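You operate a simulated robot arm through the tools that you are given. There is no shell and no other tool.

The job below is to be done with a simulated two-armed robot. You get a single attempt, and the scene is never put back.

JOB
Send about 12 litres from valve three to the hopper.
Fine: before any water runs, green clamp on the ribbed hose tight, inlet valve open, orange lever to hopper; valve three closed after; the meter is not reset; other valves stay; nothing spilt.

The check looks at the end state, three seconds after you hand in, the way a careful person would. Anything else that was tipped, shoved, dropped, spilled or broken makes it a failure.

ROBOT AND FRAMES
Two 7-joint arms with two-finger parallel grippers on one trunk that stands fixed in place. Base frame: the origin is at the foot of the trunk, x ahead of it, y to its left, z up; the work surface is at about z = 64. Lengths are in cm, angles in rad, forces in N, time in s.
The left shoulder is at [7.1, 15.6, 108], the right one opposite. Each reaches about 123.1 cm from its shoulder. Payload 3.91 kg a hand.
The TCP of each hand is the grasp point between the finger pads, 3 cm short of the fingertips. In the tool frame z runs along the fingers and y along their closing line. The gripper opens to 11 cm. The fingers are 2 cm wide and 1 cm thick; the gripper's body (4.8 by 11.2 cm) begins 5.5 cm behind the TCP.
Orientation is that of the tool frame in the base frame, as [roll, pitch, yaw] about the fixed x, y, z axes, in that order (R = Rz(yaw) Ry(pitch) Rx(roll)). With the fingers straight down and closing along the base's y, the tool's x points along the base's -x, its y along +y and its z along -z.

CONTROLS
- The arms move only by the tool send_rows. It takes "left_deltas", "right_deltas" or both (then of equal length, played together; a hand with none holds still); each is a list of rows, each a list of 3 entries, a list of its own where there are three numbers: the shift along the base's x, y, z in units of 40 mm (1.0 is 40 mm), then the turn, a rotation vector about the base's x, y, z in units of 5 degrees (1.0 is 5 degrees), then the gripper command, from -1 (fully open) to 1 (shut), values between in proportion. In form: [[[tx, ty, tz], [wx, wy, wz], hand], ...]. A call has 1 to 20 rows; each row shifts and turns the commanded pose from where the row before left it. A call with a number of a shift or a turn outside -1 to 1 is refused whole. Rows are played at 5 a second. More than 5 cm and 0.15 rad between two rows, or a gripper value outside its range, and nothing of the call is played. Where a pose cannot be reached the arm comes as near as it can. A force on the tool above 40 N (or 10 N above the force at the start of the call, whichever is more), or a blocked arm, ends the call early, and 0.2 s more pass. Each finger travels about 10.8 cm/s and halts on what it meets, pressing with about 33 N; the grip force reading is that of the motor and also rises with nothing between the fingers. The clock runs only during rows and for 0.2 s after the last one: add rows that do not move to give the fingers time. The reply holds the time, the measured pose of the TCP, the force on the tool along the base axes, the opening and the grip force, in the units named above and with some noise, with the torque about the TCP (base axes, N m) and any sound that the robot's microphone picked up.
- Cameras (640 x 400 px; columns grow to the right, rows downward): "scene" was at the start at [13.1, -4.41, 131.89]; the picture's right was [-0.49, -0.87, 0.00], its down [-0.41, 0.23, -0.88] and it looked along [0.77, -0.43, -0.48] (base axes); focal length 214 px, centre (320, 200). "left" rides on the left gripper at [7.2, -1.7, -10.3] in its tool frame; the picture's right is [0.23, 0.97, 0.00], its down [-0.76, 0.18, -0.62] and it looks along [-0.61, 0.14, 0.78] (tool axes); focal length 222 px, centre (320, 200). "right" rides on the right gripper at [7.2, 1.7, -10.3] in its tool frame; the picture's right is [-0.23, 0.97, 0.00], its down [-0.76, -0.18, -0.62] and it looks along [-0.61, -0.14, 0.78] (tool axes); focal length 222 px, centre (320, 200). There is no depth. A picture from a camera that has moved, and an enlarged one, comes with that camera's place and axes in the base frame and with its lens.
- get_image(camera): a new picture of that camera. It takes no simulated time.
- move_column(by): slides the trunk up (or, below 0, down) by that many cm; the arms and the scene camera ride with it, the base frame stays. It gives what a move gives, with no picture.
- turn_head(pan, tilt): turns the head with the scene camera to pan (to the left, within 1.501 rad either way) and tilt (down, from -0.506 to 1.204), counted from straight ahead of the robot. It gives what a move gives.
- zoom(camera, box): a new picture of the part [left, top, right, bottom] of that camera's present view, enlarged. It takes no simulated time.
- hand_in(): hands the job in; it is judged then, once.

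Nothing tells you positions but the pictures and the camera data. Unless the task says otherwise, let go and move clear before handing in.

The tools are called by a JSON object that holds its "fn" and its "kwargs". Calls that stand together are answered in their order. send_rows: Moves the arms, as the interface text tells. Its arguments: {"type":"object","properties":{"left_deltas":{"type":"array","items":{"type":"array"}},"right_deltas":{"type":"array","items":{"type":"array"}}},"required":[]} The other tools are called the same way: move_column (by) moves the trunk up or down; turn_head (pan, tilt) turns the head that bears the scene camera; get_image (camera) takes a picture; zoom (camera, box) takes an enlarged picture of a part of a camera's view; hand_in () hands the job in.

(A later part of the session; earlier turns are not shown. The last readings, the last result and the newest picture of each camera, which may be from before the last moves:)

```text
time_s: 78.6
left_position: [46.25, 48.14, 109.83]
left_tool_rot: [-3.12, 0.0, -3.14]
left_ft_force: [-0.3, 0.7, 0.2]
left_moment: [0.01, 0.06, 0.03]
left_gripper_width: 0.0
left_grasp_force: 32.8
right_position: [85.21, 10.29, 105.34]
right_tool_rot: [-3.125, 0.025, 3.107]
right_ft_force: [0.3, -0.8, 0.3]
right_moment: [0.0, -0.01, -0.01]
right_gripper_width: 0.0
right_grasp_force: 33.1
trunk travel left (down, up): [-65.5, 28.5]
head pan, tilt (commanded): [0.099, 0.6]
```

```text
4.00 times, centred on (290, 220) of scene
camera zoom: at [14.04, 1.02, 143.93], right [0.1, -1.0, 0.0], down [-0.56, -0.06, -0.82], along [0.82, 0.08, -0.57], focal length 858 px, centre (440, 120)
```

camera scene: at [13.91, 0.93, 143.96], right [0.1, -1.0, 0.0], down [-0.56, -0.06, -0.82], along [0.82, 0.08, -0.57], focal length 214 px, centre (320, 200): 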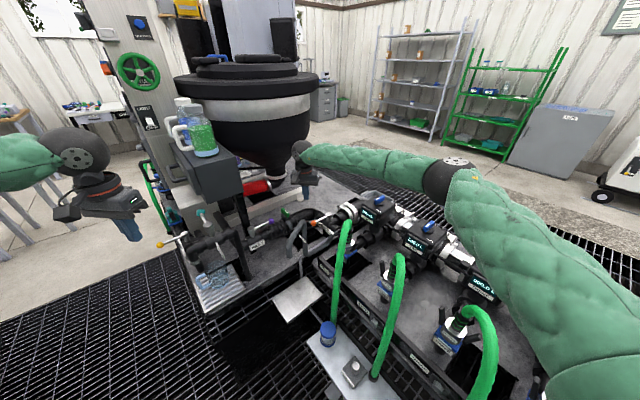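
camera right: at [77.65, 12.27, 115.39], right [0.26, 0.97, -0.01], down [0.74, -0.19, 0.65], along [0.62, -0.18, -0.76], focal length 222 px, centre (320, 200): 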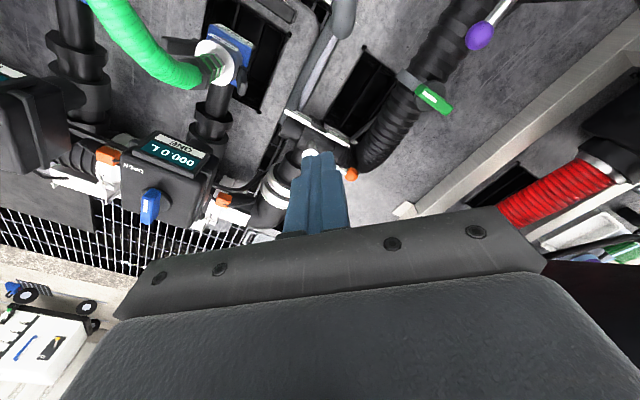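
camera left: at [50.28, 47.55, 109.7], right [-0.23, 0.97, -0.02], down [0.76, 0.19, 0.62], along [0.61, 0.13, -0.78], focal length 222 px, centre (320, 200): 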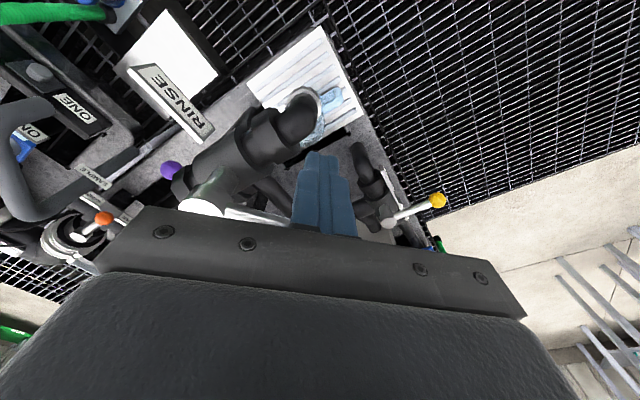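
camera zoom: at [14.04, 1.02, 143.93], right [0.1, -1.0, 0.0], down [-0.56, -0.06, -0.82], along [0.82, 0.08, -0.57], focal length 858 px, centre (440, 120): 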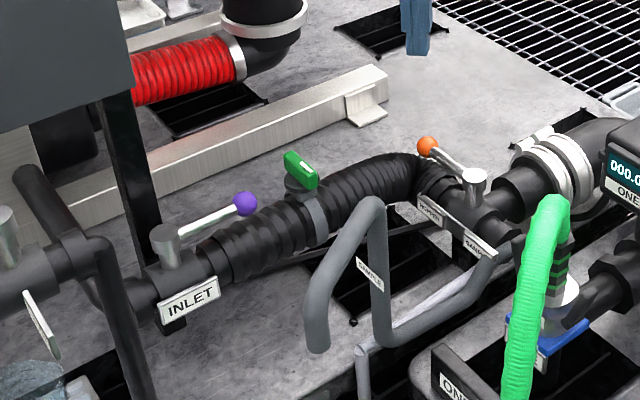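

All three are set: inlet in line with hose, clamp tight, orange lever on HOPPER. Now the right hand goes over to valve three, staying above the meters.

{"fn": "send_rows", "kwargs": {"right_deltas": [[[-0.6, -0.9, 0.2], [0, 0, 0], 1], [[-0.6, -0.98, 0.2], [0, 0, 0], 1], [[-0.6, -0.98, 0.1], [0, 0, 0], 1], [[-0.6, -0.98, 0], [0, 0, 0], 1], [[-0.6, -0.98, 0], [0, 0, 0], 1], [[-0.6, -0.98, 0], [0, 0, 0], 1], [[-0.6, -0.98, 0], [0, 0, 0], 1], [[-0.6, -0.98, 0], [0, 0, 0], 1], [[-0.6, -0.98, 0], [0, 0, 0], 1], [[-0.6, -0.98, 0], [0, 0, 0], 1], [[-0.6, -0.98, 0], [0, 0, 0], 0.5], [[-0.6, -0.98, 0], [0, 0, 0], 0.09], [[-0.6, -0.98, 0], [0, 0, 0], 0.09], [[-0.6, -0.98, 0], [0, 0, 0], 0.09], [[0, 0, 0], [0, 0, 0], 0.09]]}}

{"fn": "get_image", "kwargs": {"camera": "right"}}

{"fn": "get_image", "kwargs": {"camera": "scene"}}

```text
time_s: 81.8
left_position: [46.35, 48.17, 109.93]
left_tool_rot: [-3.123, -0.002, -3.14]
left_ft_force: [0.9, -0.4, 0.3]
left_moment: [-0.02, 0.0, -0.01]
left_gripper_width: 0.0
left_grasp_force: 32.9
right_position: [51.73, -44.48, 107.14]
right_tool_rot: [-3.125, 0.027, 3.106]
right_ft_force: [1.2, -0.2, -0.6]
right_moment: [-0.02, 0.02, -0.02]
right_gripper_width: 5.02
right_grasp_force: 0.1
trunk travel left (down, up): [-65.5, 28.5]
head pan, tilt (commanded): [0.099, 0.6]
```

```text
taken
camera right: at [44.21, -42.41, 117.26], right [0.26, 0.97, -0.01], down [0.74, -0.19, 0.65], along [0.62, -0.18, -0.76], focal length 222 px, centre (320, 200)
```

right: 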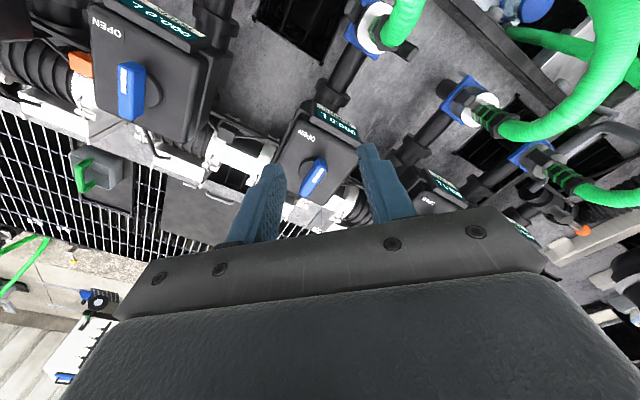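

```text
taken
camera scene: at [14.11, 0.97, 143.92], right [0.1, -1.0, 0.0], down [-0.56, -0.06, -0.82], along [0.82, 0.08, -0.57], focal length 214 px, centre (320, 200)
```

scene: 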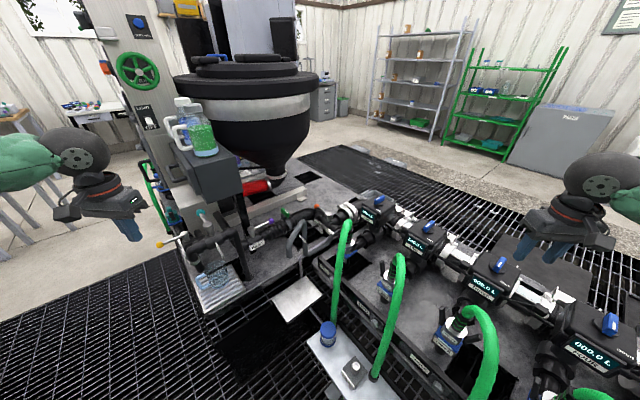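

The meter between the fingers should be THREE. Zooming in to confirm its label and the knob's exact pose.

{"fn": "zoom", "kwargs": {"camera": "right", "box": [260, 90, 380, 220]}}

{"fn": "zoom", "kwargs": {"camera": "scene", "box": [450, 230, 570, 320]}}

```text
3.08 times, centred on (320, 155) of right
camera zoom: at [44.21, -42.41, 117.26], right [0.26, 0.97, -0.01], down [0.74, -0.19, 0.65], along [0.62, -0.18, -0.76], focal length 684 px, centre (320, 338)
```

zoom: 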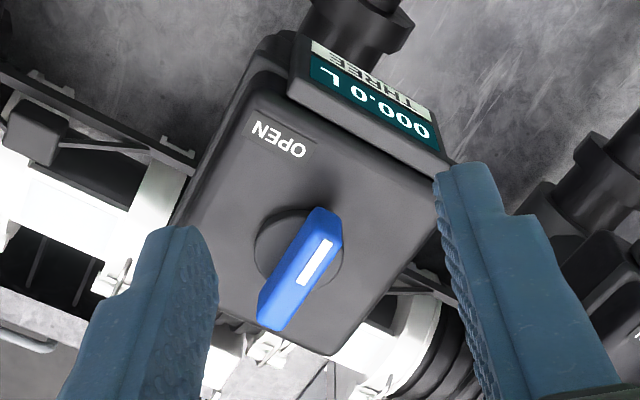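

```text
4.44 times, centred on (510, 275) of scene
camera zoom: at [14.11, 0.97, 143.92], right [0.1, -1.0, 0.0], down [-0.56, -0.06, -0.82], along [0.82, 0.08, -0.57], focal length 953 px, centre (-524, -133)
```

zoom: 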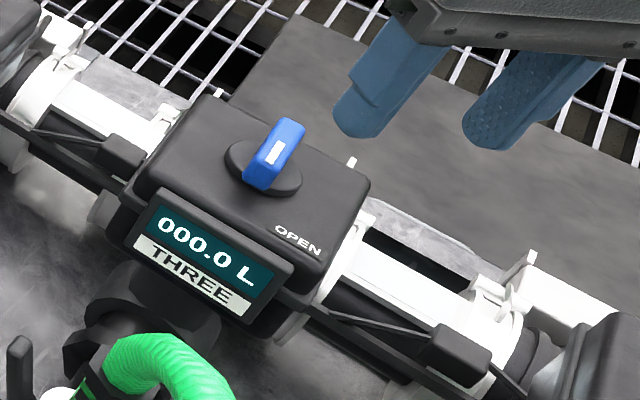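

THREE confirmed, 000.0 L. A tighter look at the knob's shape.

{"fn": "zoom", "kwargs": {"camera": "right", "box": [290, 145, 340, 205]}}

{"fn": "zoom", "kwargs": {"camera": "scene", "box": [480, 250, 530, 290]}}

```text
6.67 times, centred on (315, 175) of right
camera zoom: at [44.21, -42.41, 117.26], right [0.26, 0.97, -0.01], down [0.74, -0.19, 0.65], along [0.62, -0.18, -0.76], focal length 1481 px, centre (353, 367)
```

zoom: 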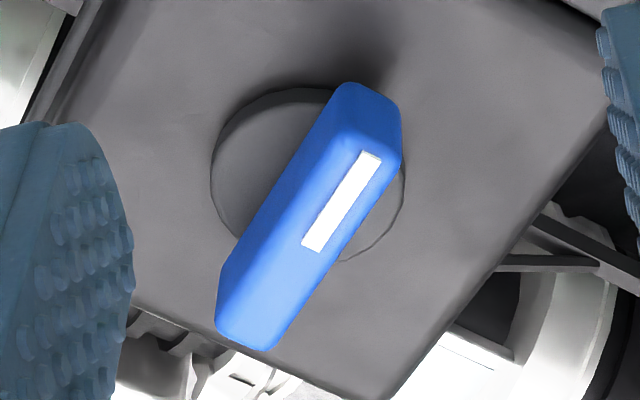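

```text
10.00 times, centred on (505, 270) of scene
camera zoom: at [14.11, 0.97, 143.92], right [0.1, -1.0, 0.0], down [-0.56, -0.06, -0.82], along [0.82, 0.08, -0.57], focal length 2145 px, centre (-1530, -500)
```

zoom: 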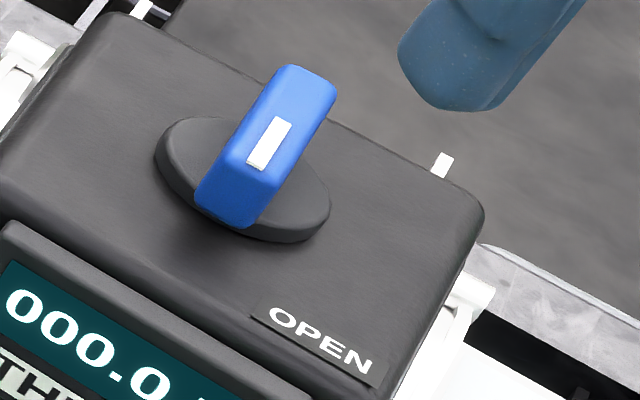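

Bar axis centre is about (59.7,-47.7), top z 94.6, pointer toward the display (az 135°); OPEN lies counter-clockwise. I turn the hand −43° so the fingers straddle the bar and stage above it.

{"fn": "send_rows", "kwargs": {"right_deltas": [[[0.22, -0.09, -0.05], [0, 0, -0.95], 0.09], [[0.22, -0.09, -0.05], [0, 0, -0.95], 0.09], [[0.22, -0.09, -0.05], [0, 0, -0.95], 0.09], [[0.22, -0.09, -0.05], [0, 0, -0.95], 0.09], [[0.22, -0.09, -0.05], [0, 0, -0.95], 0.09], [[0.22, -0.09, -0.05], [0, 0, -0.95], 0.09], [[0.22, -0.09, -0.05], [0, 0, -0.95], 0.09], [[0.22, -0.09, -0.05], [0, 0, -0.95], 0.09], [[0.24, -0.09, -0.1], [0, 0, -0.95], 0.09], [[0, 0, 0], [0, 0, 0], 0.09]]}}

{"fn": "get_image", "kwargs": {"camera": "right"}}

{"fn": "get_image", "kwargs": {"camera": "scene"}}

```text
time_s: 84.0
left_position: [46.21, 47.98, 109.95]
left_tool_rot: [-3.124, 0.001, -3.14]
left_ft_force: [0.1, 0.1, -0.1]
left_moment: [0.03, 0.0, 0.02]
left_gripper_width: 0.0
left_grasp_force: 33.2
right_position: [59.6, -47.65, 105.13]
right_tool_rot: [-3.126, 0.028, 2.358]
right_ft_force: [0.0, 0.6, 0.1]
right_moment: [0.01, 0.03, 0.0]
right_gripper_width: 5.02
right_grasp_force: 0.0
trunk travel left (down, up): [-65.5, 28.5]
head pan, tilt (commanded): [0.099, 0.6]
```

```text
taken
camera right: at [55.52, -41.08, 115.37], right [0.85, 0.53, -0.01], down [0.41, -0.64, 0.65], along [0.34, -0.55, -0.76], focal length 222 px, centre (320, 200)
```

right: 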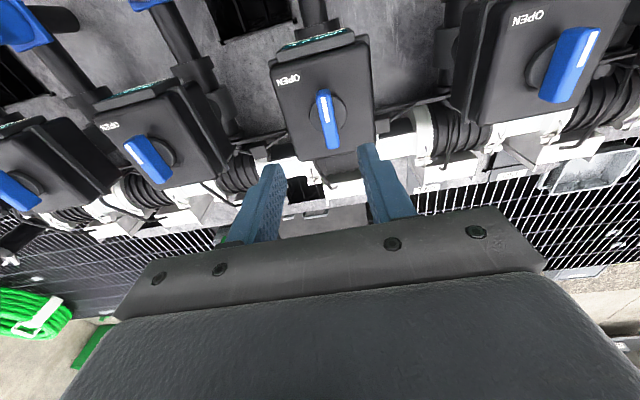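

```text
taken
camera scene: at [13.89, 0.92, 143.95], right [0.1, -1.0, 0.0], down [-0.56, -0.06, -0.83], along [0.82, 0.08, -0.56], focal length 214 px, centre (320, 200)
```

scene: 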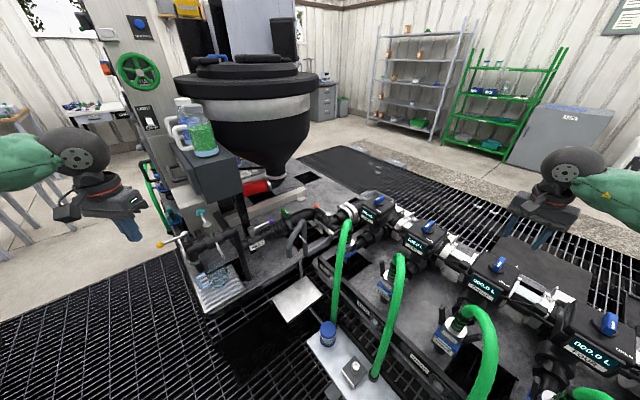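

Bar lies between the fingers. Fine alignment check.

{"fn": "zoom", "kwargs": {"camera": "right", "box": [280, 70, 370, 170]}}

```text
4.00 times, centred on (325, 120) of right
camera zoom: at [55.52, -41.08, 115.37], right [0.85, 0.53, -0.01], down [0.41, -0.64, 0.65], along [0.34, -0.55, -0.76], focal length 888 px, centre (300, 520)
```

zoom: 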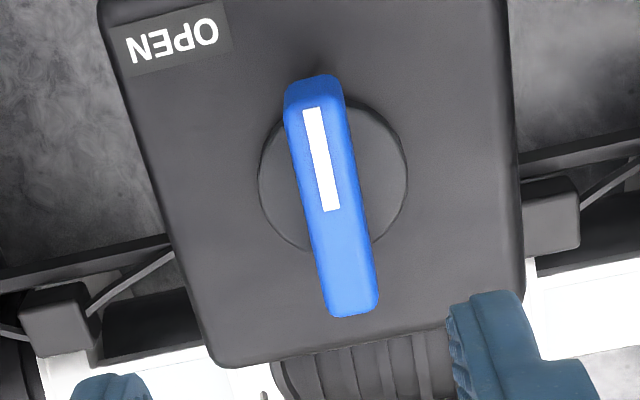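

Axis at (60.4,-47.6), bar exactly along −45°. Shifting 0.8 cm and descending.

{"fn": "send_rows", "kwargs": {"right_deltas": [[[0.2, 0.03, -0.5], [0, 0, 0], 0.09], [[0, 0, -0.6], [0, 0, 0], 0.09], [[0, 0, -0.6], [0, 0, 0], 0.09], [[0, 0, 0], [0, 0, 0], 0.09]]}}

{"fn": "get_image", "kwargs": {"camera": "right"}}

{"fn": "zoom", "kwargs": {"camera": "scene", "box": [460, 190, 580, 300]}}

```text
time_s: 85.0
left_position: [46.0, 47.99, 109.94]
left_tool_rot: [-3.123, 0.0, -3.142]
left_ft_force: [0.3, 0.5, 0.8]
left_moment: [-0.04, 0.0, 0.0]
left_gripper_width: 0.0
left_grasp_force: 33.1
right_position: [60.41, -47.43, 98.49]
right_tool_rot: [-3.125, 0.029, 2.36]
right_ft_force: [0.6, 0.7, -0.6]
right_moment: [0.03, 0.01, -0.03]
right_gripper_width: 5.0
right_grasp_force: 0.0
trunk travel left (down, up): [-65.5, 28.5]
head pan, tilt (commanded): [0.099, 0.6]
```

```text
taken
camera right: at [56.31, -40.94, 108.67], right [0.85, 0.53, -0.01], down [0.41, -0.64, 0.65], along [0.34, -0.55, -0.76], focal length 222 px, centre (320, 200)
```

right: 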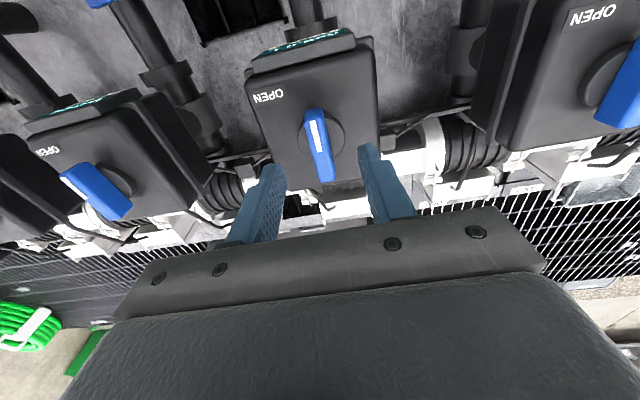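

```text
3.64 times, centred on (520, 245) of scene
camera zoom: at [13.9, 0.93, 143.95], right [0.1, -1.0, 0.0], down [-0.56, -0.06, -0.83], along [0.82, 0.08, -0.56], focal length 780 px, centre (-407, 36)
```

zoom: 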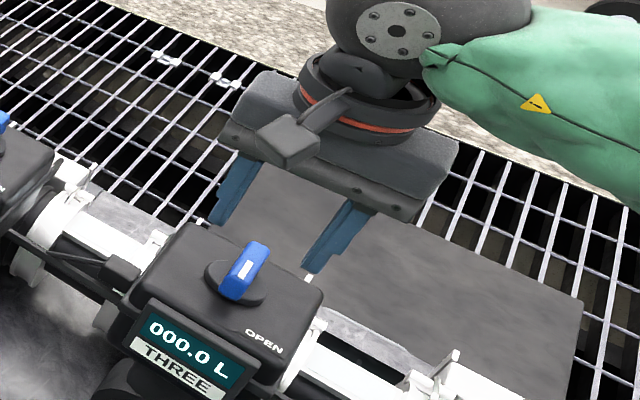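

The two views suggest the knob's top is nearer z 92.5–94.5; I take one more close view to pin down its height before gripping.

{"fn": "zoom", "kwargs": {"camera": "right", "box": [275, 90, 365, 200]}}

{"fn": "zoom", "kwargs": {"camera": "scene", "box": [490, 240, 550, 290]}}

```text
3.64 times, centred on (320, 145) of right
camera zoom: at [56.31, -40.94, 108.67], right [0.85, 0.53, -0.01], down [0.41, -0.64, 0.65], along [0.34, -0.55, -0.76], focal length 808 px, centre (320, 400)
```

zoom: 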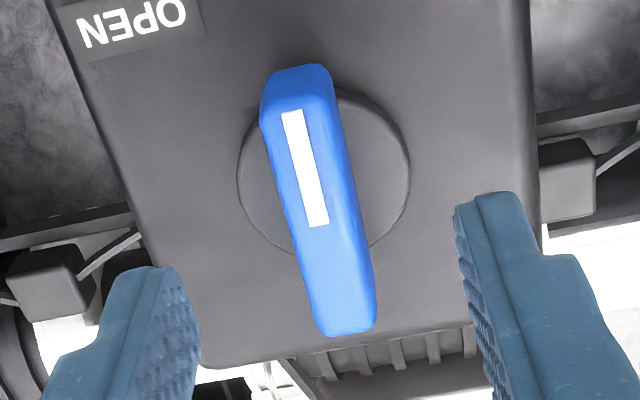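

```text
8.00 times, centred on (520, 265) of scene
camera zoom: at [13.9, 0.93, 143.95], right [0.1, -1.0, 0.0], down [-0.56, -0.06, -0.83], along [0.82, 0.08, -0.56], focal length 1716 px, centre (-1280, -320)
```

zoom: 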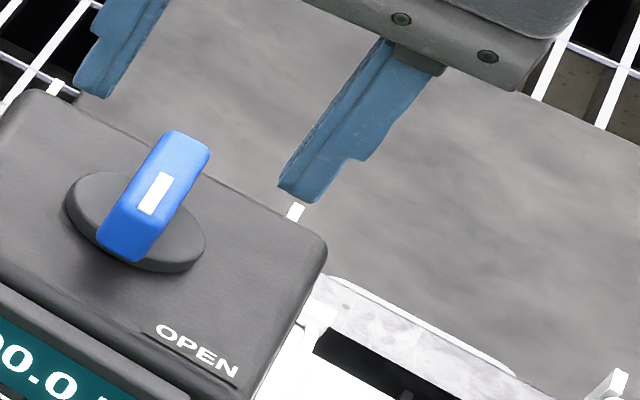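

Refined: knob top at z≈93.7, axis (60.45,-47.5) — the fingers are centred on it. Lowering so the tips are about z 92.1, then closing on the bar.

{"fn": "send_rows", "kwargs": {"right_deltas": [[[0, 0, -0.45], [0, 0, 0], 0.09], [[0, 0, -0.4], [0, 0, 0], 0.09], [[0, 0, 0], [0, 0, 0], 0.3], [[0, 0, 0], [0, 0, 0], 0.6], [[0, 0, 0], [0, 0, 0], 0.9], [[0, 0, 0], [0, 0, 0], 0.9]]}}

{"fn": "get_image", "kwargs": {"camera": "right"}}

{"fn": "zoom", "kwargs": {"camera": "scene", "box": [460, 200, 580, 310]}}

```text
time_s: 86.4
left_position: [46.15, 48.0, 109.89]
left_tool_rot: [-3.125, -0.002, -3.14]
left_ft_force: [-0.7, -0.2, 0.1]
left_moment: [0.0, 0.01, -0.02]
left_gripper_width: 0.03
left_grasp_force: 33.5
right_position: [60.43, -47.54, 95.16]
right_tool_rot: [-3.125, 0.027, 2.36]
right_ft_force: [-4.8, -3.7, -3.3]
right_moment: [-0.09, -0.48, -0.08]
right_gripper_width: 1.49
right_grasp_force: 44.9
trunk travel left (down, up): [-65.5, 28.5]
head pan, tilt (commanded): [0.099, 0.6]
```

```text
taken
camera right: at [56.26, -41.05, 105.29], right [0.85, 0.53, -0.01], down [0.41, -0.64, 0.65], along [0.34, -0.55, -0.76], focal length 222 px, centre (320, 200)
```

right: 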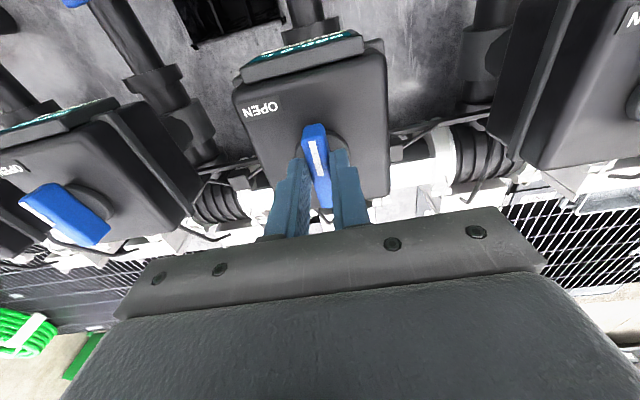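

```text
3.64 times, centred on (520, 255) of scene
camera zoom: at [13.89, 0.86, 143.94], right [0.1, -1.0, 0.0], down [-0.56, -0.06, -0.83], along [0.82, 0.08, -0.56], focal length 780 px, centre (-407, 0)
```

zoom: 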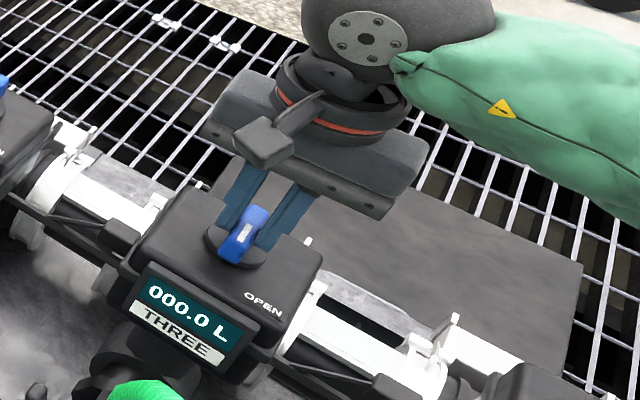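

Knob three gripped; display readable at 000.0. All three conditions are in place, so I start turning it counter-clockwise a little and watch the meter.

{"fn": "send_rows", "kwargs": {"right_deltas": [[[0, 0, 0], [0, 0, 1], 0.9], [[0, 0, 0], [0, 0, 1], 0.9], [[0, 0, 0], [0, 0, 1], 0.9]]}}

{"fn": "zoom", "kwargs": {"camera": "scene", "box": [460, 200, 580, 310]}}

{"fn": "zoom", "kwargs": {"camera": "right", "box": [220, 60, 420, 240]}}

```text
time_s: 87.2
left_position: [46.19, 47.86, 110.11]
left_tool_rot: [-3.125, 0.003, -3.139]
left_ft_force: [-0.6, -0.3, 0.3]
left_moment: [0.01, -0.01, 0.01]
left_gripper_width: 0.01
left_grasp_force: 33.8
right_position: [60.29, -47.83, 95.13]
right_tool_rot: [-3.127, 0.028, 2.62]
right_ft_force: [-15.9, -19.5, 5.9]
right_moment: [0.23, 1.12, -0.23]
right_gripper_width: 1.51
right_grasp_force: 45.0
trunk travel left (down, up): [-65.5, 28.5]
head pan, tilt (commanded): [0.099, 0.6]
```

```text
3.64 times, centred on (520, 255) of scene
camera zoom: at [13.74, 0.73, 143.97], right [0.1, -1.0, 0.0], down [-0.56, -0.05, -0.83], along [0.82, 0.08, -0.56], focal length 780 px, centre (-407, 0)
```

zoom: 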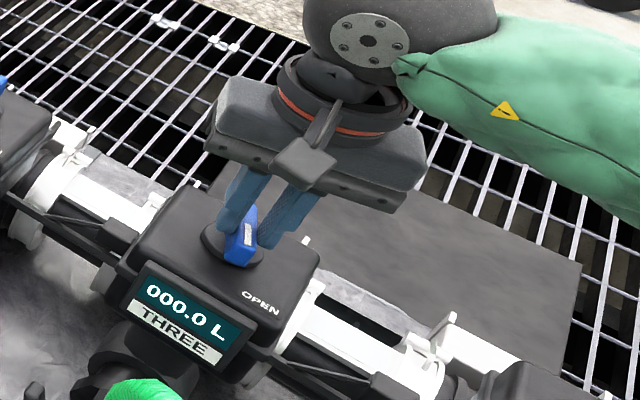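

```text
2.22 times, centred on (320, 150) of right
camera zoom: at [54.56, -42.44, 105.28], right [0.68, 0.73, -0.01], down [0.56, -0.51, 0.65], along [0.47, -0.45, -0.76], focal length 494 px, centre (320, 311)
```

zoom: 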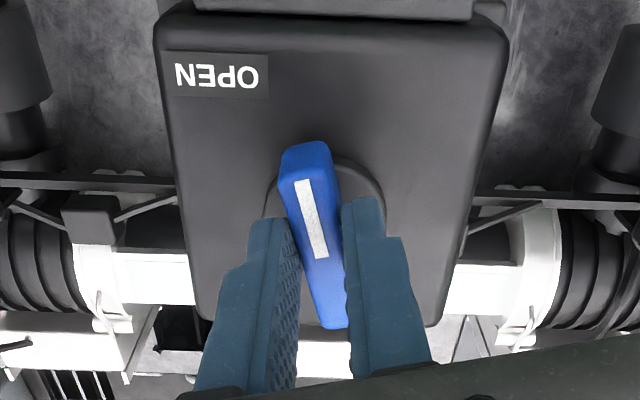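

Knob turned about 15°, still 000.0. I relieve the small side force and continue.

{"fn": "send_rows", "kwargs": {"right_deltas": [[[-0.03, -0.06, 0], [0, 0, 1], 0.9], [[-0.01, -0.02, 0], [0, 0, 1], 0.9], [[-0.01, -0.01, 0], [0, 0, 1], 0.9]]}}

{"fn": "zoom", "kwargs": {"camera": "scene", "box": [460, 200, 580, 310]}}

{"fn": "zoom", "kwargs": {"camera": "right", "box": [220, 60, 420, 240]}}

```text
time_s: 88.0
left_position: [46.16, 48.01, 110.04]
left_tool_rot: [-3.124, 0.004, -3.139]
left_ft_force: [0.1, -0.6, -0.4]
left_moment: [-0.01, 0.02, 0.0]
left_gripper_width: 0.0
left_grasp_force: 32.4
right_position: [60.21, -47.87, 95.18]
right_tool_rot: [-3.127, 0.03, 2.884]
right_ft_force: [-9.0, -14.2, 12.9]
right_moment: [0.2, 0.84, -0.12]
right_gripper_width: 1.5
right_grasp_force: 45.2
trunk travel left (down, up): [-65.5, 28.5]
head pan, tilt (commanded): [0.099, 0.6]
```

```text
3.64 times, centred on (520, 255) of scene
camera zoom: at [13.77, 0.85, 143.97], right [0.1, -0.99, 0.0], down [-0.56, -0.06, -0.83], along [0.82, 0.08, -0.56], focal length 780 px, centre (-407, 0)
```

zoom: 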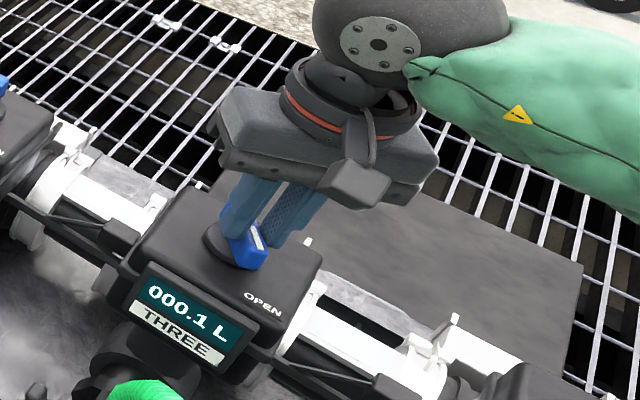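

```text
2.22 times, centred on (320, 150) of right
camera zoom: at [53.26, -44.27, 105.27], right [0.47, 0.88, -0.01], down [0.68, -0.35, 0.65], along [0.57, -0.31, -0.76], focal length 494 px, centre (320, 311)
```

zoom: 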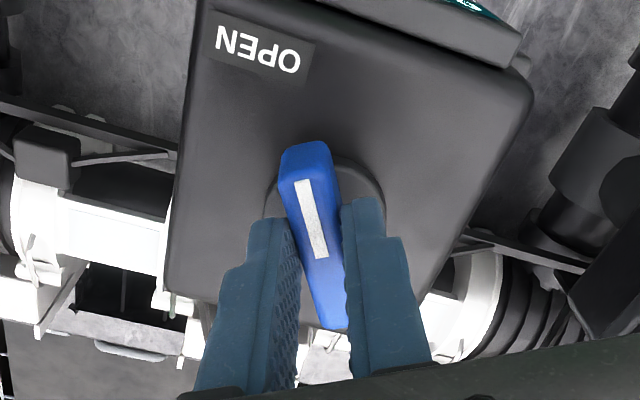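

Water is running: 000.1 L at about 30°. I check the hose, sample spout and inlet for any leak before opening further.

{"fn": "zoom", "kwargs": {"camera": "scene", "box": [180, 160, 360, 300]}}

{"fn": "send_rows", "kwargs": {"right_deltas": [[[0, -0.02, 0], [0, 0, 0], 0.9]]}}

{"fn": "zoom", "kwargs": {"camera": "scene", "box": [460, 200, 580, 310]}}

{"fn": "zoom", "kwargs": {"camera": "scene", "box": [180, 160, 360, 300]}}

```text
2.86 times, centred on (270, 230) of scene
camera zoom: at [13.77, 0.85, 143.97], right [0.1, -0.99, 0.0], down [-0.56, -0.06, -0.83], along [0.82, 0.08, -0.56], focal length 613 px, centre (463, 114)
```

zoom: 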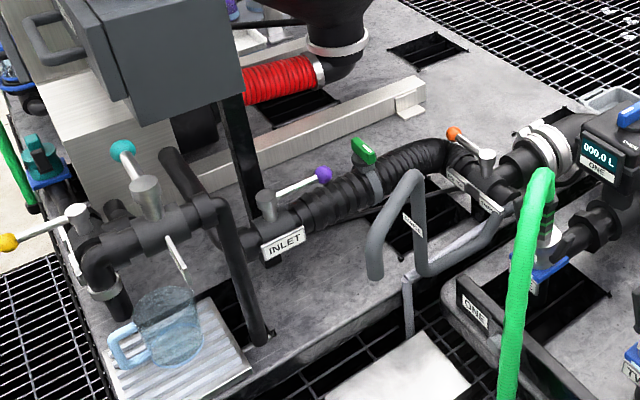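

```text
time_s: 88.4
left_position: [46.05, 48.06, 110.11]
left_tool_rot: [-3.123, 0.002, -3.139]
left_ft_force: [0.4, 0.7, -0.8]
left_moment: [-0.03, -0.01, 0.01]
left_gripper_width: 0.03
left_grasp_force: 33.3
right_position: [60.1, -47.84, 95.23]
right_tool_rot: [-3.126, 0.029, 2.886]
right_ft_force: [-5.6, -10.0, 15.4]
right_moment: [0.2, 0.27, -0.06]
right_gripper_width: 1.48
right_grasp_force: 44.8
trunk travel left (down, up): [-65.5, 28.5]
head pan, tilt (commanded): [0.099, 0.6]
```

```text
3.64 times, centred on (520, 255) of scene
camera zoom: at [13.78, 0.91, 143.97], right [0.1, -0.99, 0.0], down [-0.56, -0.06, -0.83], along [0.82, 0.08, -0.56], focal length 780 px, centre (-407, 0)
```

zoom: 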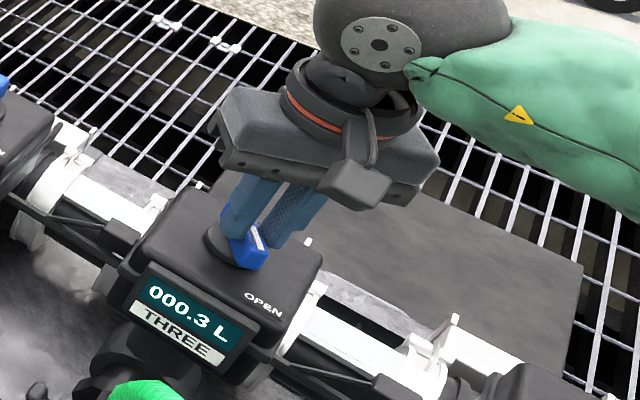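

```text
2.86 times, centred on (270, 230) of scene
camera zoom: at [13.78, 0.91, 143.97], right [0.1, -0.99, 0.0], down [-0.56, -0.06, -0.83], along [0.82, 0.08, -0.56], focal length 613 px, centre (463, 114)
```

zoom: 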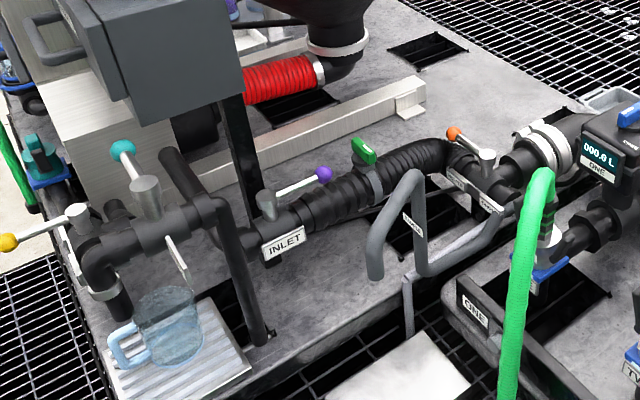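

No leak anywhere; flow is about 0.5 L/s at this opening, which is easy to control. I'll hold here and time it.

{"fn": "send_rows", "kwargs": {"right_deltas": [[[0, 0, 0.02], [0, 0, 0], 0.9], [[0, 0, 0], [0, 0, 0], 0.9], [[0, 0, 0], [0, 0, 0], 0.9], [[0, 0, 0], [0, 0, 0], 0.9], [[0, 0, 0], [0, 0, 0], 0.9], [[0, 0, 0], [0, 0, 0], 0.9], [[0, 0, 0], [0, 0, 0], 0.9], [[0, 0, 0], [0, 0, 0], 0.9], [[0, 0, 0], [0, 0, 0], 0.9], [[0, 0, 0], [0, 0, 0], 0.9]]}}

{"fn": "zoom", "kwargs": {"camera": "scene", "box": [460, 200, 580, 310]}}

{"fn": "zoom", "kwargs": {"camera": "scene", "box": [180, 160, 360, 300]}}

```text
time_s: 90.6
left_position: [46.18, 48.11, 109.9]
left_tool_rot: [-3.123, 0.0, -3.14]
left_ft_force: [0.1, -0.4, -0.2]
left_moment: [-0.01, 0.0, -0.04]
left_gripper_width: 0.01
left_grasp_force: 33.2
right_position: [60.06, -47.97, 95.16]
right_tool_rot: [-3.127, 0.027, 2.886]
right_ft_force: [2.5, 0.9, 11.4]
right_moment: [0.42, -0.29, 0.0]
right_gripper_width: 1.49
right_grasp_force: 44.8
trunk travel left (down, up): [-65.5, 28.5]
head pan, tilt (commanded): [0.099, 0.6]
```

```text
3.64 times, centred on (520, 255) of scene
camera zoom: at [13.88, 0.97, 143.95], right [0.1, -0.99, 0.0], down [-0.56, -0.06, -0.83], along [0.82, 0.08, -0.56], focal length 780 px, centre (-407, 0)
```

zoom: 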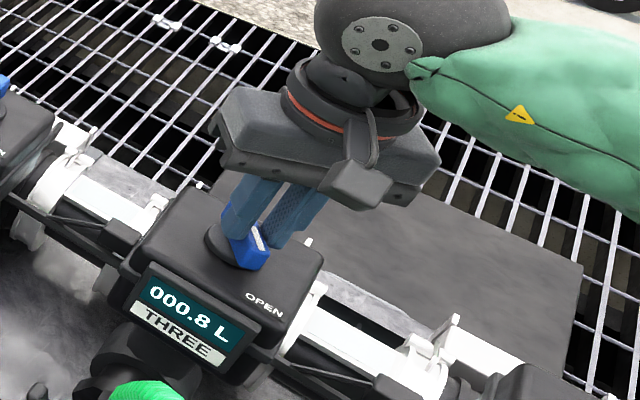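

```text
2.86 times, centred on (270, 230) of scene
camera zoom: at [13.88, 0.97, 143.95], right [0.1, -0.99, 0.0], down [-0.56, -0.06, -0.83], along [0.82, 0.08, -0.56], focal length 613 px, centre (463, 114)
```

zoom: 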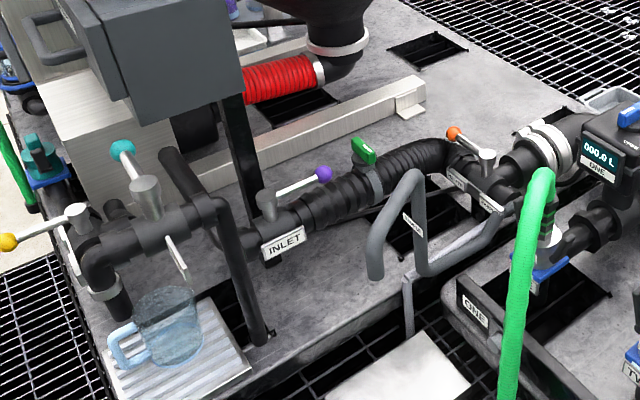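

Steady 0.23 L/s, no leak. I'll open another 25–30° to go a bit faster.

{"fn": "send_rows", "kwargs": {"right_deltas": [[[0, 0, 0], [0, 0, 1], 0.9], [[0, 0, 0], [0, 0, 1], 0.9], [[0, 0, 0], [0, 0, 1], 0.9], [[0, 0, 0], [0, 0, 1], 0.9], [[0, 0, 0], [0, 0, 1], 0.9]]}}

{"fn": "zoom", "kwargs": {"camera": "scene", "box": [460, 200, 580, 310]}}

```text
time_s: 91.8
left_position: [46.14, 47.89, 110.01]
left_tool_rot: [-3.124, -0.001, -3.141]
left_ft_force: [-0.8, -0.8, -0.5]
left_moment: [-0.01, -0.03, 0.02]
left_gripper_width: 0.0
left_grasp_force: 33.1
right_position: [60.15, -48.11, 95.22]
right_tool_rot: [-3.124, 0.027, -2.963]
right_ft_force: [3.0, -26.3, 19.8]
right_moment: [-0.49, 1.01, -0.18]
right_gripper_width: 1.47
right_grasp_force: 45.0
trunk travel left (down, up): [-65.5, 28.5]
head pan, tilt (commanded): [0.099, 0.6]
```

```text
3.64 times, centred on (520, 255) of scene
camera zoom: at [13.85, 0.74, 143.97], right [0.1, -1.0, 0.0], down [-0.56, -0.05, -0.83], along [0.82, 0.08, -0.56], focal length 780 px, centre (-407, 0)
```

zoom: 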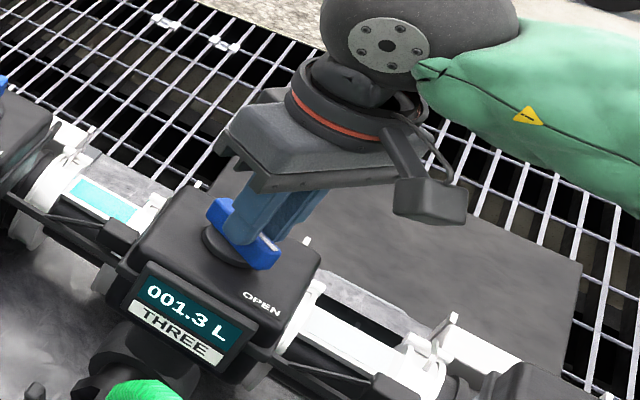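

Now 1.3 L and faster. I relieve the side force slightly and hold to measure the rate.

{"fn": "send_rows", "kwargs": {"right_deltas": [[[0, -0.05, 0.03], [0, 0, 0], 0.9], [[0, -0.02, 0], [0, 0, 0], 0.9], [[0, 0, 0], [0, 0, 0], 0.9], [[0, 0, 0], [0, 0, 0], 0.9], [[0, 0, 0], [0, 0, 0], 0.9], [[0, 0, 0], [0, 0, 0], 0.9], [[0, 0, 0], [0, 0, 0], 0.9], [[0, 0, 0], [0, 0, 0], 0.9], [[0, 0, 0], [0, 0, 0], 0.9]]}}

{"fn": "zoom", "kwargs": {"camera": "scene", "box": [460, 200, 580, 310]}}

{"fn": "zoom", "kwargs": {"camera": "scene", "box": [180, 160, 360, 300]}}

```text
time_s: 93.8
left_position: [46.19, 48.0, 109.99]
left_tool_rot: [-3.124, 0.001, -3.139]
left_ft_force: [0.0, 0.7, 0.0]
left_moment: [-0.02, -0.01, 0.02]
left_gripper_width: 0.01
left_grasp_force: 33.2
right_position: [60.08, -48.05, 95.16]
right_tool_rot: [-3.125, 0.027, -2.962]
right_ft_force: [-8.6, 2.0, -8.6]
right_moment: [0.62, -0.44, 0.0]
right_gripper_width: 1.46
right_grasp_force: 44.9
trunk travel left (down, up): [-65.5, 28.5]
head pan, tilt (commanded): [0.099, 0.6]
```

```text
3.64 times, centred on (520, 255) of scene
camera zoom: at [13.9, 0.88, 143.94], right [0.1, -0.99, 0.0], down [-0.56, -0.06, -0.83], along [0.82, 0.08, -0.57], focal length 780 px, centre (-407, 0)
```

zoom: 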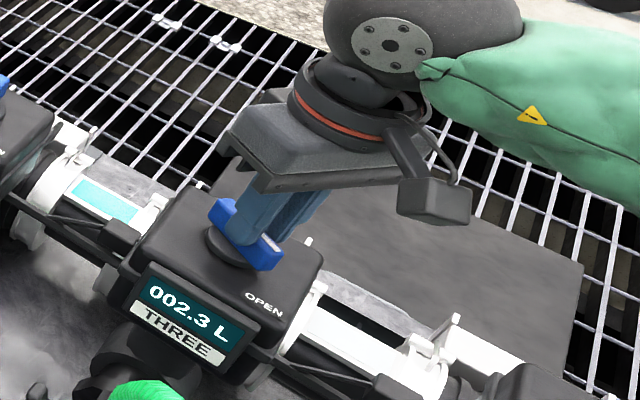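

```text
2.86 times, centred on (270, 230) of scene
camera zoom: at [13.9, 0.88, 143.94], right [0.1, -0.99, 0.0], down [-0.56, -0.06, -0.83], along [0.82, 0.08, -0.57], focal length 613 px, centre (463, 114)
```

zoom: 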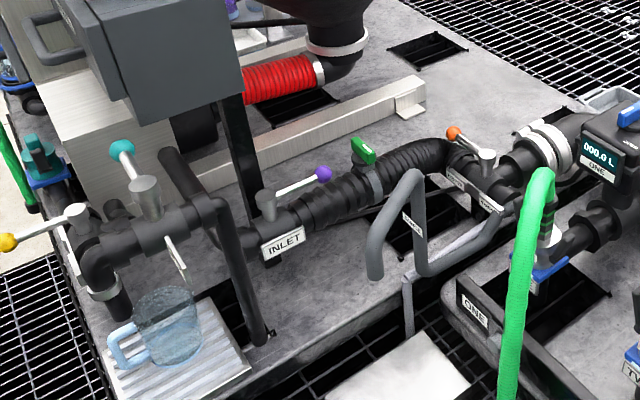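

0.5 L/s, no leak. Closing should add roughly half a litre, so I'll begin closing at about 11.5 L. Holding for several seconds.

{"fn": "send_rows", "kwargs": {"right_deltas": [[[0, 0, 0], [0, 0, 0], 0.9], [[0, 0, 0], [0, 0, 0], 0.9], [[0, 0, 0], [0, 0, 0], 0.9], [[0, 0, 0], [0, 0, 0], 0.9], [[0, 0, 0], [0, 0, 0], 0.9], [[0, 0, 0], [0, 0, 0], 0.9], [[0, 0, 0], [0, 0, 0], 0.9], [[0, 0, 0], [0, 0, 0], 0.9], [[0, 0, 0], [0, 0, 0], 0.9], [[0, 0, 0], [0, 0, 0], 0.9], [[0, 0, 0], [0, 0, 0], 0.9], [[0, 0, 0], [0, 0, 0], 0.9], [[0, 0, 0], [0, 0, 0], 0.9], [[0, 0, 0], [0, 0, 0], 0.9], [[0, 0, 0], [0, 0, 0], 0.9], [[0, 0, 0], [0, 0, 0], 0.9], [[0, 0, 0], [0, 0, 0], 0.9], [[0, 0, 0], [0, 0, 0], 0.9], [[0, 0, 0], [0, 0, 0], 0.9], [[0, 0, 0], [0, 0, 0], 0.9]]}}

{"fn": "zoom", "kwargs": {"camera": "scene", "box": [460, 200, 580, 310]}}

{"fn": "get_image", "kwargs": {"camera": "scene"}}

```text
time_s: 98.0
left_position: [46.07, 48.14, 109.88]
left_tool_rot: [-3.123, -0.001, -3.138]
left_ft_force: [1.4, 0.3, -0.2]
left_moment: [0.03, -0.02, -0.01]
left_gripper_width: 0.0
left_grasp_force: 32.9
right_position: [60.16, -48.12, 95.3]
right_tool_rot: [-3.125, 0.027, -2.961]
right_ft_force: [-21.9, 17.2, -29.2]
right_moment: [0.83, 0.64, 0.13]
right_gripper_width: 1.49
right_grasp_force: 45.1
trunk travel left (down, up): [-65.5, 28.5]
head pan, tilt (commanded): [0.099, 0.6]
```

```text
3.64 times, centred on (520, 255) of scene
camera zoom: at [13.92, 0.91, 143.94], right [0.1, -1.0, 0.0], down [-0.56, -0.06, -0.82], along [0.82, 0.08, -0.57], focal length 780 px, centre (-407, 0)
```

zoom: 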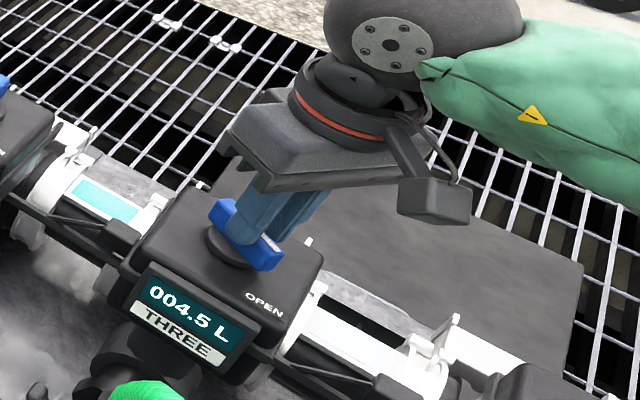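

```text
taken
camera scene: at [13.92, 0.91, 143.94], right [0.1, -1.0, 0.0], down [-0.56, -0.06, -0.82], along [0.82, 0.08, -0.57], focal length 214 px, centre (320, 200)
```

scene: 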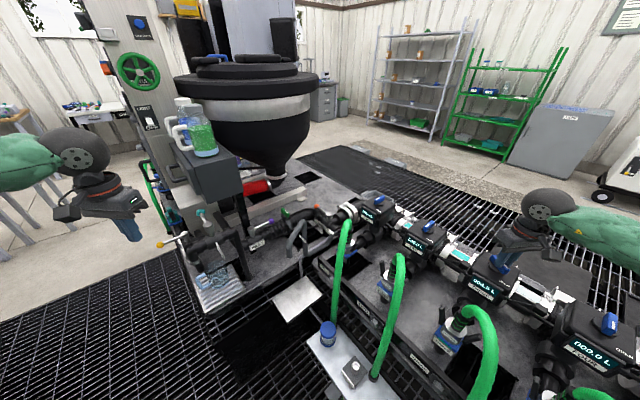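

4.5 L, rate 0.52 L/s. A slight re-centring to relieve the grip forces while holding on.

{"fn": "send_rows", "kwargs": {"right_deltas": [[[-0.03, 0.025, -0.02], [0, 0, 0], 0.9], [[0, 0, 0], [0, 0, 0], 0.9], [[0, 0, 0], [0, 0, 0], 0.9], [[0, 0, 0], [0, 0, 0], 0.9], [[0, 0, 0], [0, 0, 0], 0.9], [[0, 0, 0], [0, 0, 0], 0.9], [[0, 0, 0], [0, 0, 0], 0.9], [[0, 0, 0], [0, 0, 0], 0.9], [[0, 0, 0], [0, 0, 0], 0.9], [[0, 0, 0], [0, 0, 0], 0.9]]}}

{"fn": "zoom", "kwargs": {"camera": "scene", "box": [460, 200, 580, 310]}}

```text
time_s: 100.2
left_position: [46.18, 47.99, 110.05]
left_tool_rot: [-3.125, -0.001, -3.14]
left_ft_force: [-0.5, 0.0, 0.2]
left_moment: [0.01, -0.03, 0.0]
left_gripper_width: 0.05
left_grasp_force: 33.3
right_position: [60.27, -48.15, 95.23]
right_tool_rot: [-3.124, 0.029, -2.965]
right_ft_force: [11.0, -13.2, 11.9]
right_moment: [0.01, -0.2, -0.08]
right_gripper_width: 1.49
right_grasp_force: 44.7
trunk travel left (down, up): [-65.5, 28.5]
head pan, tilt (commanded): [0.099, 0.6]
```

```text
3.64 times, centred on (520, 255) of scene
camera zoom: at [13.95, 0.84, 143.96], right [0.1, -1.0, 0.0], down [-0.56, -0.06, -0.82], along [0.82, 0.08, -0.57], focal length 780 px, centre (-407, 0)
```

zoom: 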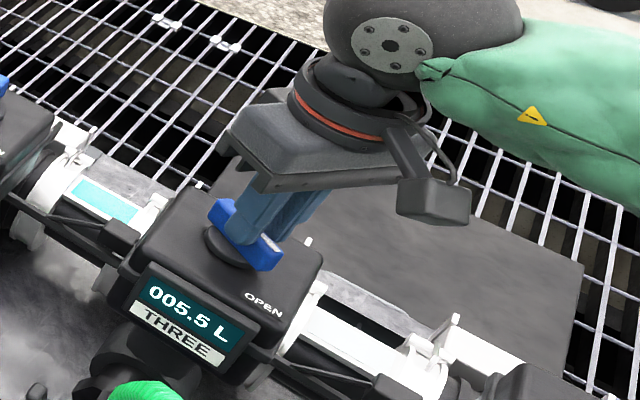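

5.5 L. Continuing to hold.

{"fn": "send_rows", "kwargs": {"right_deltas": [[[0.01, -0.01, 0.01], [0, 0, 0], 0.9], [[0, 0, 0], [0, 0, 0], 0.9], [[0, 0, 0], [0, 0, 0], 0.9], [[0, 0, 0], [0, 0, 0], 0.9], [[0, 0, 0], [0, 0, 0], 0.9], [[0, 0, 0], [0, 0, 0], 0.9], [[0, 0, 0], [0, 0, 0], 0.9], [[0, 0, 0], [0, 0, 0], 0.9], [[0, 0, 0], [0, 0, 0], 0.9], [[0, 0, 0], [0, 0, 0], 0.9], [[0, 0, 0], [0, 0, 0], 0.9], [[0, 0, 0], [0, 0, 0], 0.9], [[0, 0, 0], [0, 0, 0], 0.9], [[0, 0, 0], [0, 0, 0], 0.9], [[0, 0, 0], [0, 0, 0], 0.9]]}}

{"fn": "zoom", "kwargs": {"camera": "scene", "box": [460, 200, 580, 310]}}

{"fn": "zoom", "kwargs": {"camera": "scene", "box": [180, 160, 360, 300]}}

```text
time_s: 103.4
left_position: [46.22, 47.94, 109.85]
left_tool_rot: [-3.123, 0.001, -3.14]
left_ft_force: [-1.4, -0.3, -0.2]
left_moment: [-0.02, 0.02, 0.0]
left_gripper_width: 0.0
left_grasp_force: 33.2
right_position: [60.13, -48.1, 95.12]
right_tool_rot: [-3.126, 0.028, -2.964]
right_ft_force: [13.2, -14.4, 13.2]
right_moment: [0.0, -0.12, -0.15]
right_gripper_width: 1.48
right_grasp_force: 44.6
trunk travel left (down, up): [-65.5, 28.5]
head pan, tilt (commanded): [0.099, 0.6]
```

```text
3.64 times, centred on (520, 255) of scene
camera zoom: at [13.97, 0.85, 143.94], right [0.1, -1.0, 0.0], down [-0.56, -0.06, -0.82], along [0.82, 0.08, -0.57], focal length 780 px, centre (-407, 0)
```

zoom: 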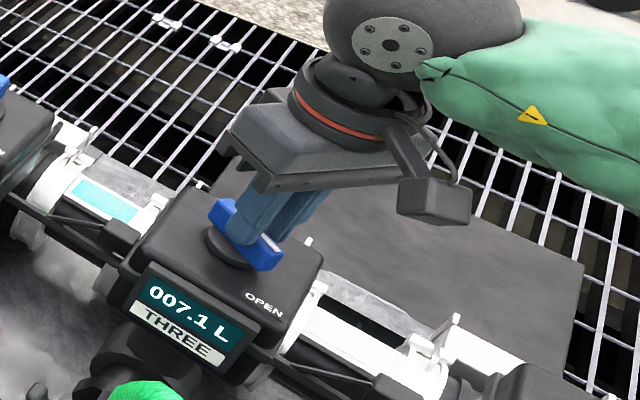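

```text
2.86 times, centred on (270, 230) of scene
camera zoom: at [13.97, 0.85, 143.94], right [0.1, -1.0, 0.0], down [-0.56, -0.06, -0.82], along [0.82, 0.08, -0.57], focal length 613 px, centre (463, 114)
```

zoom: 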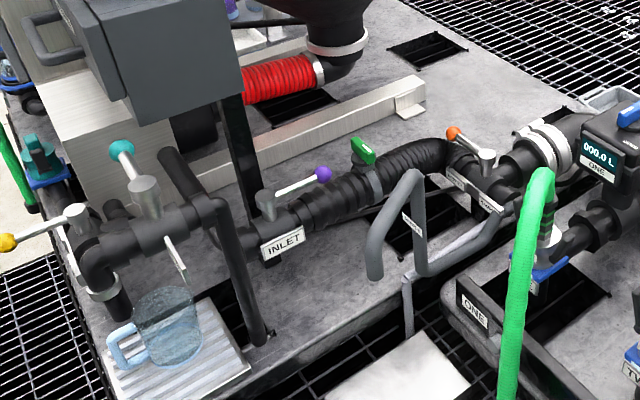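

7.1 L, no leaks. Holding about 4 s more.

{"fn": "send_rows", "kwargs": {"right_deltas": [[[0.01, -0.01, 0.01], [0, 0, 0], 0.9], [[0, 0, 0], [0, 0, 0], 0.9], [[0, 0, 0], [0, 0, 0], 0.9], [[0, 0, 0], [0, 0, 0], 0.9], [[0, 0, 0], [0, 0, 0], 0.9], [[0, 0, 0], [0, 0, 0], 0.9], [[0, 0, 0], [0, 0, 0], 0.9], [[0, 0, 0], [0, 0, 0], 0.9], [[0, 0, 0], [0, 0, 0], 0.9], [[0, 0, 0], [0, 0, 0], 0.9], [[0, 0, 0], [0, 0, 0], 0.9], [[0, 0, 0], [0, 0, 0], 0.9], [[0, 0, 0], [0, 0, 0], 0.9], [[0, 0, 0], [0, 0, 0], 0.9], [[0, 0, 0], [0, 0, 0], 0.9], [[0, 0, 0], [0, 0, 0], 0.9], [[0, 0, 0], [0, 0, 0], 0.9], [[0, 0, 0], [0, 0, 0], 0.9], [[0, 0, 0], [0, 0, 0], 0.9]]}}

{"fn": "zoom", "kwargs": {"camera": "scene", "box": [460, 200, 580, 310]}}

```text
time_s: 107.4
left_position: [46.26, 47.99, 110.07]
left_tool_rot: [-3.122, -0.002, -3.139]
left_ft_force: [0.6, -0.6, 0.1]
left_moment: [0.0, 0.01, -0.01]
left_gripper_width: 0.0
left_grasp_force: 32.6
right_position: [60.06, -48.16, 95.09]
right_tool_rot: [-3.126, 0.027, -2.961]
right_ft_force: [3.4, -6.8, 0.1]
right_moment: [0.21, 0.08, -0.04]
right_gripper_width: 1.5
right_grasp_force: 44.8
trunk travel left (down, up): [-65.5, 28.5]
head pan, tilt (commanded): [0.099, 0.6]
```

```text
3.64 times, centred on (520, 255) of scene
camera zoom: at [13.96, 0.85, 143.94], right [0.1, -1.0, 0.0], down [-0.56, -0.06, -0.82], along [0.82, 0.08, -0.57], focal length 780 px, centre (-407, 0)
```

zoom: 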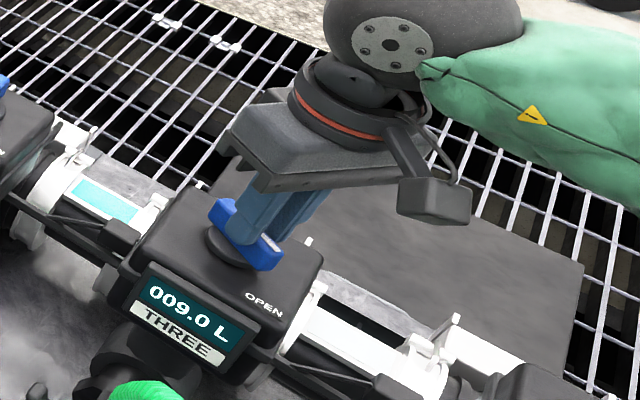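

9.0 L. Holding about 3 s more.

{"fn": "send_rows", "kwargs": {"right_deltas": [[[0, -0.005, 0], [0, 0, 0], 0.9], [[0, 0, 0], [0, 0, 0], 0.9], [[0, 0, 0], [0, 0, 0], 0.9], [[0, 0, 0], [0, 0, 0], 0.9], [[0, 0, 0], [0, 0, 0], 0.9], [[0, 0, 0], [0, 0, 0], 0.9], [[0, 0, 0], [0, 0, 0], 0.9], [[0, 0, 0], [0, 0, 0], 0.9], [[0, 0, 0], [0, 0, 0], 0.9], [[0, 0, 0], [0, 0, 0], 0.9], [[0, 0, 0], [0, 0, 0], 0.9], [[0, 0, 0], [0, 0, 0], 0.9], [[0, 0, 0], [0, 0, 0], 0.9], [[0, 0, 0], [0, 0, 0], 0.9], [[0, 0, 0], [0, 0, 0], 0.9]]}}

{"fn": "zoom", "kwargs": {"camera": "scene", "box": [460, 200, 580, 310]}}

```text
time_s: 110.6
left_position: [46.13, 48.15, 110.02]
left_tool_rot: [-3.124, 0.001, -3.14]
left_ft_force: [0.0, -0.4, -0.3]
left_moment: [0.02, -0.03, -0.01]
left_gripper_width: 0.01
left_grasp_force: 32.8
right_position: [60.17, -48.03, 95.14]
right_tool_rot: [-3.126, 0.026, -2.962]
right_ft_force: [-4.5, 0.2, -8.7]
right_moment: [0.4, 0.32, 0.01]
right_gripper_width: 1.49
right_grasp_force: 46.0
trunk travel left (down, up): [-65.5, 28.5]
head pan, tilt (commanded): [0.099, 0.6]
```

```text
3.64 times, centred on (520, 255) of scene
camera zoom: at [13.94, 0.86, 143.94], right [0.1, -1.0, 0.0], down [-0.56, -0.06, -0.82], along [0.82, 0.08, -0.57], focal length 780 px, centre (-407, 0)
```

zoom: 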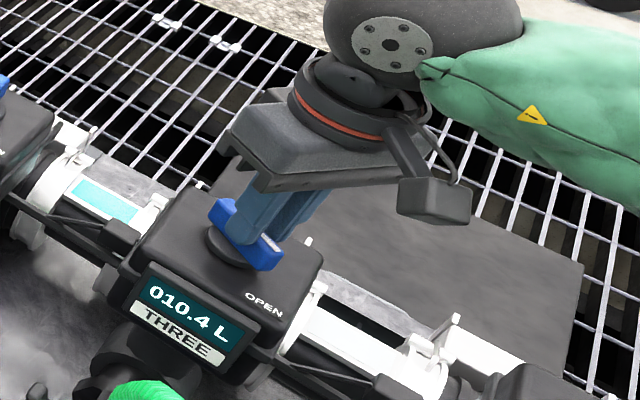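

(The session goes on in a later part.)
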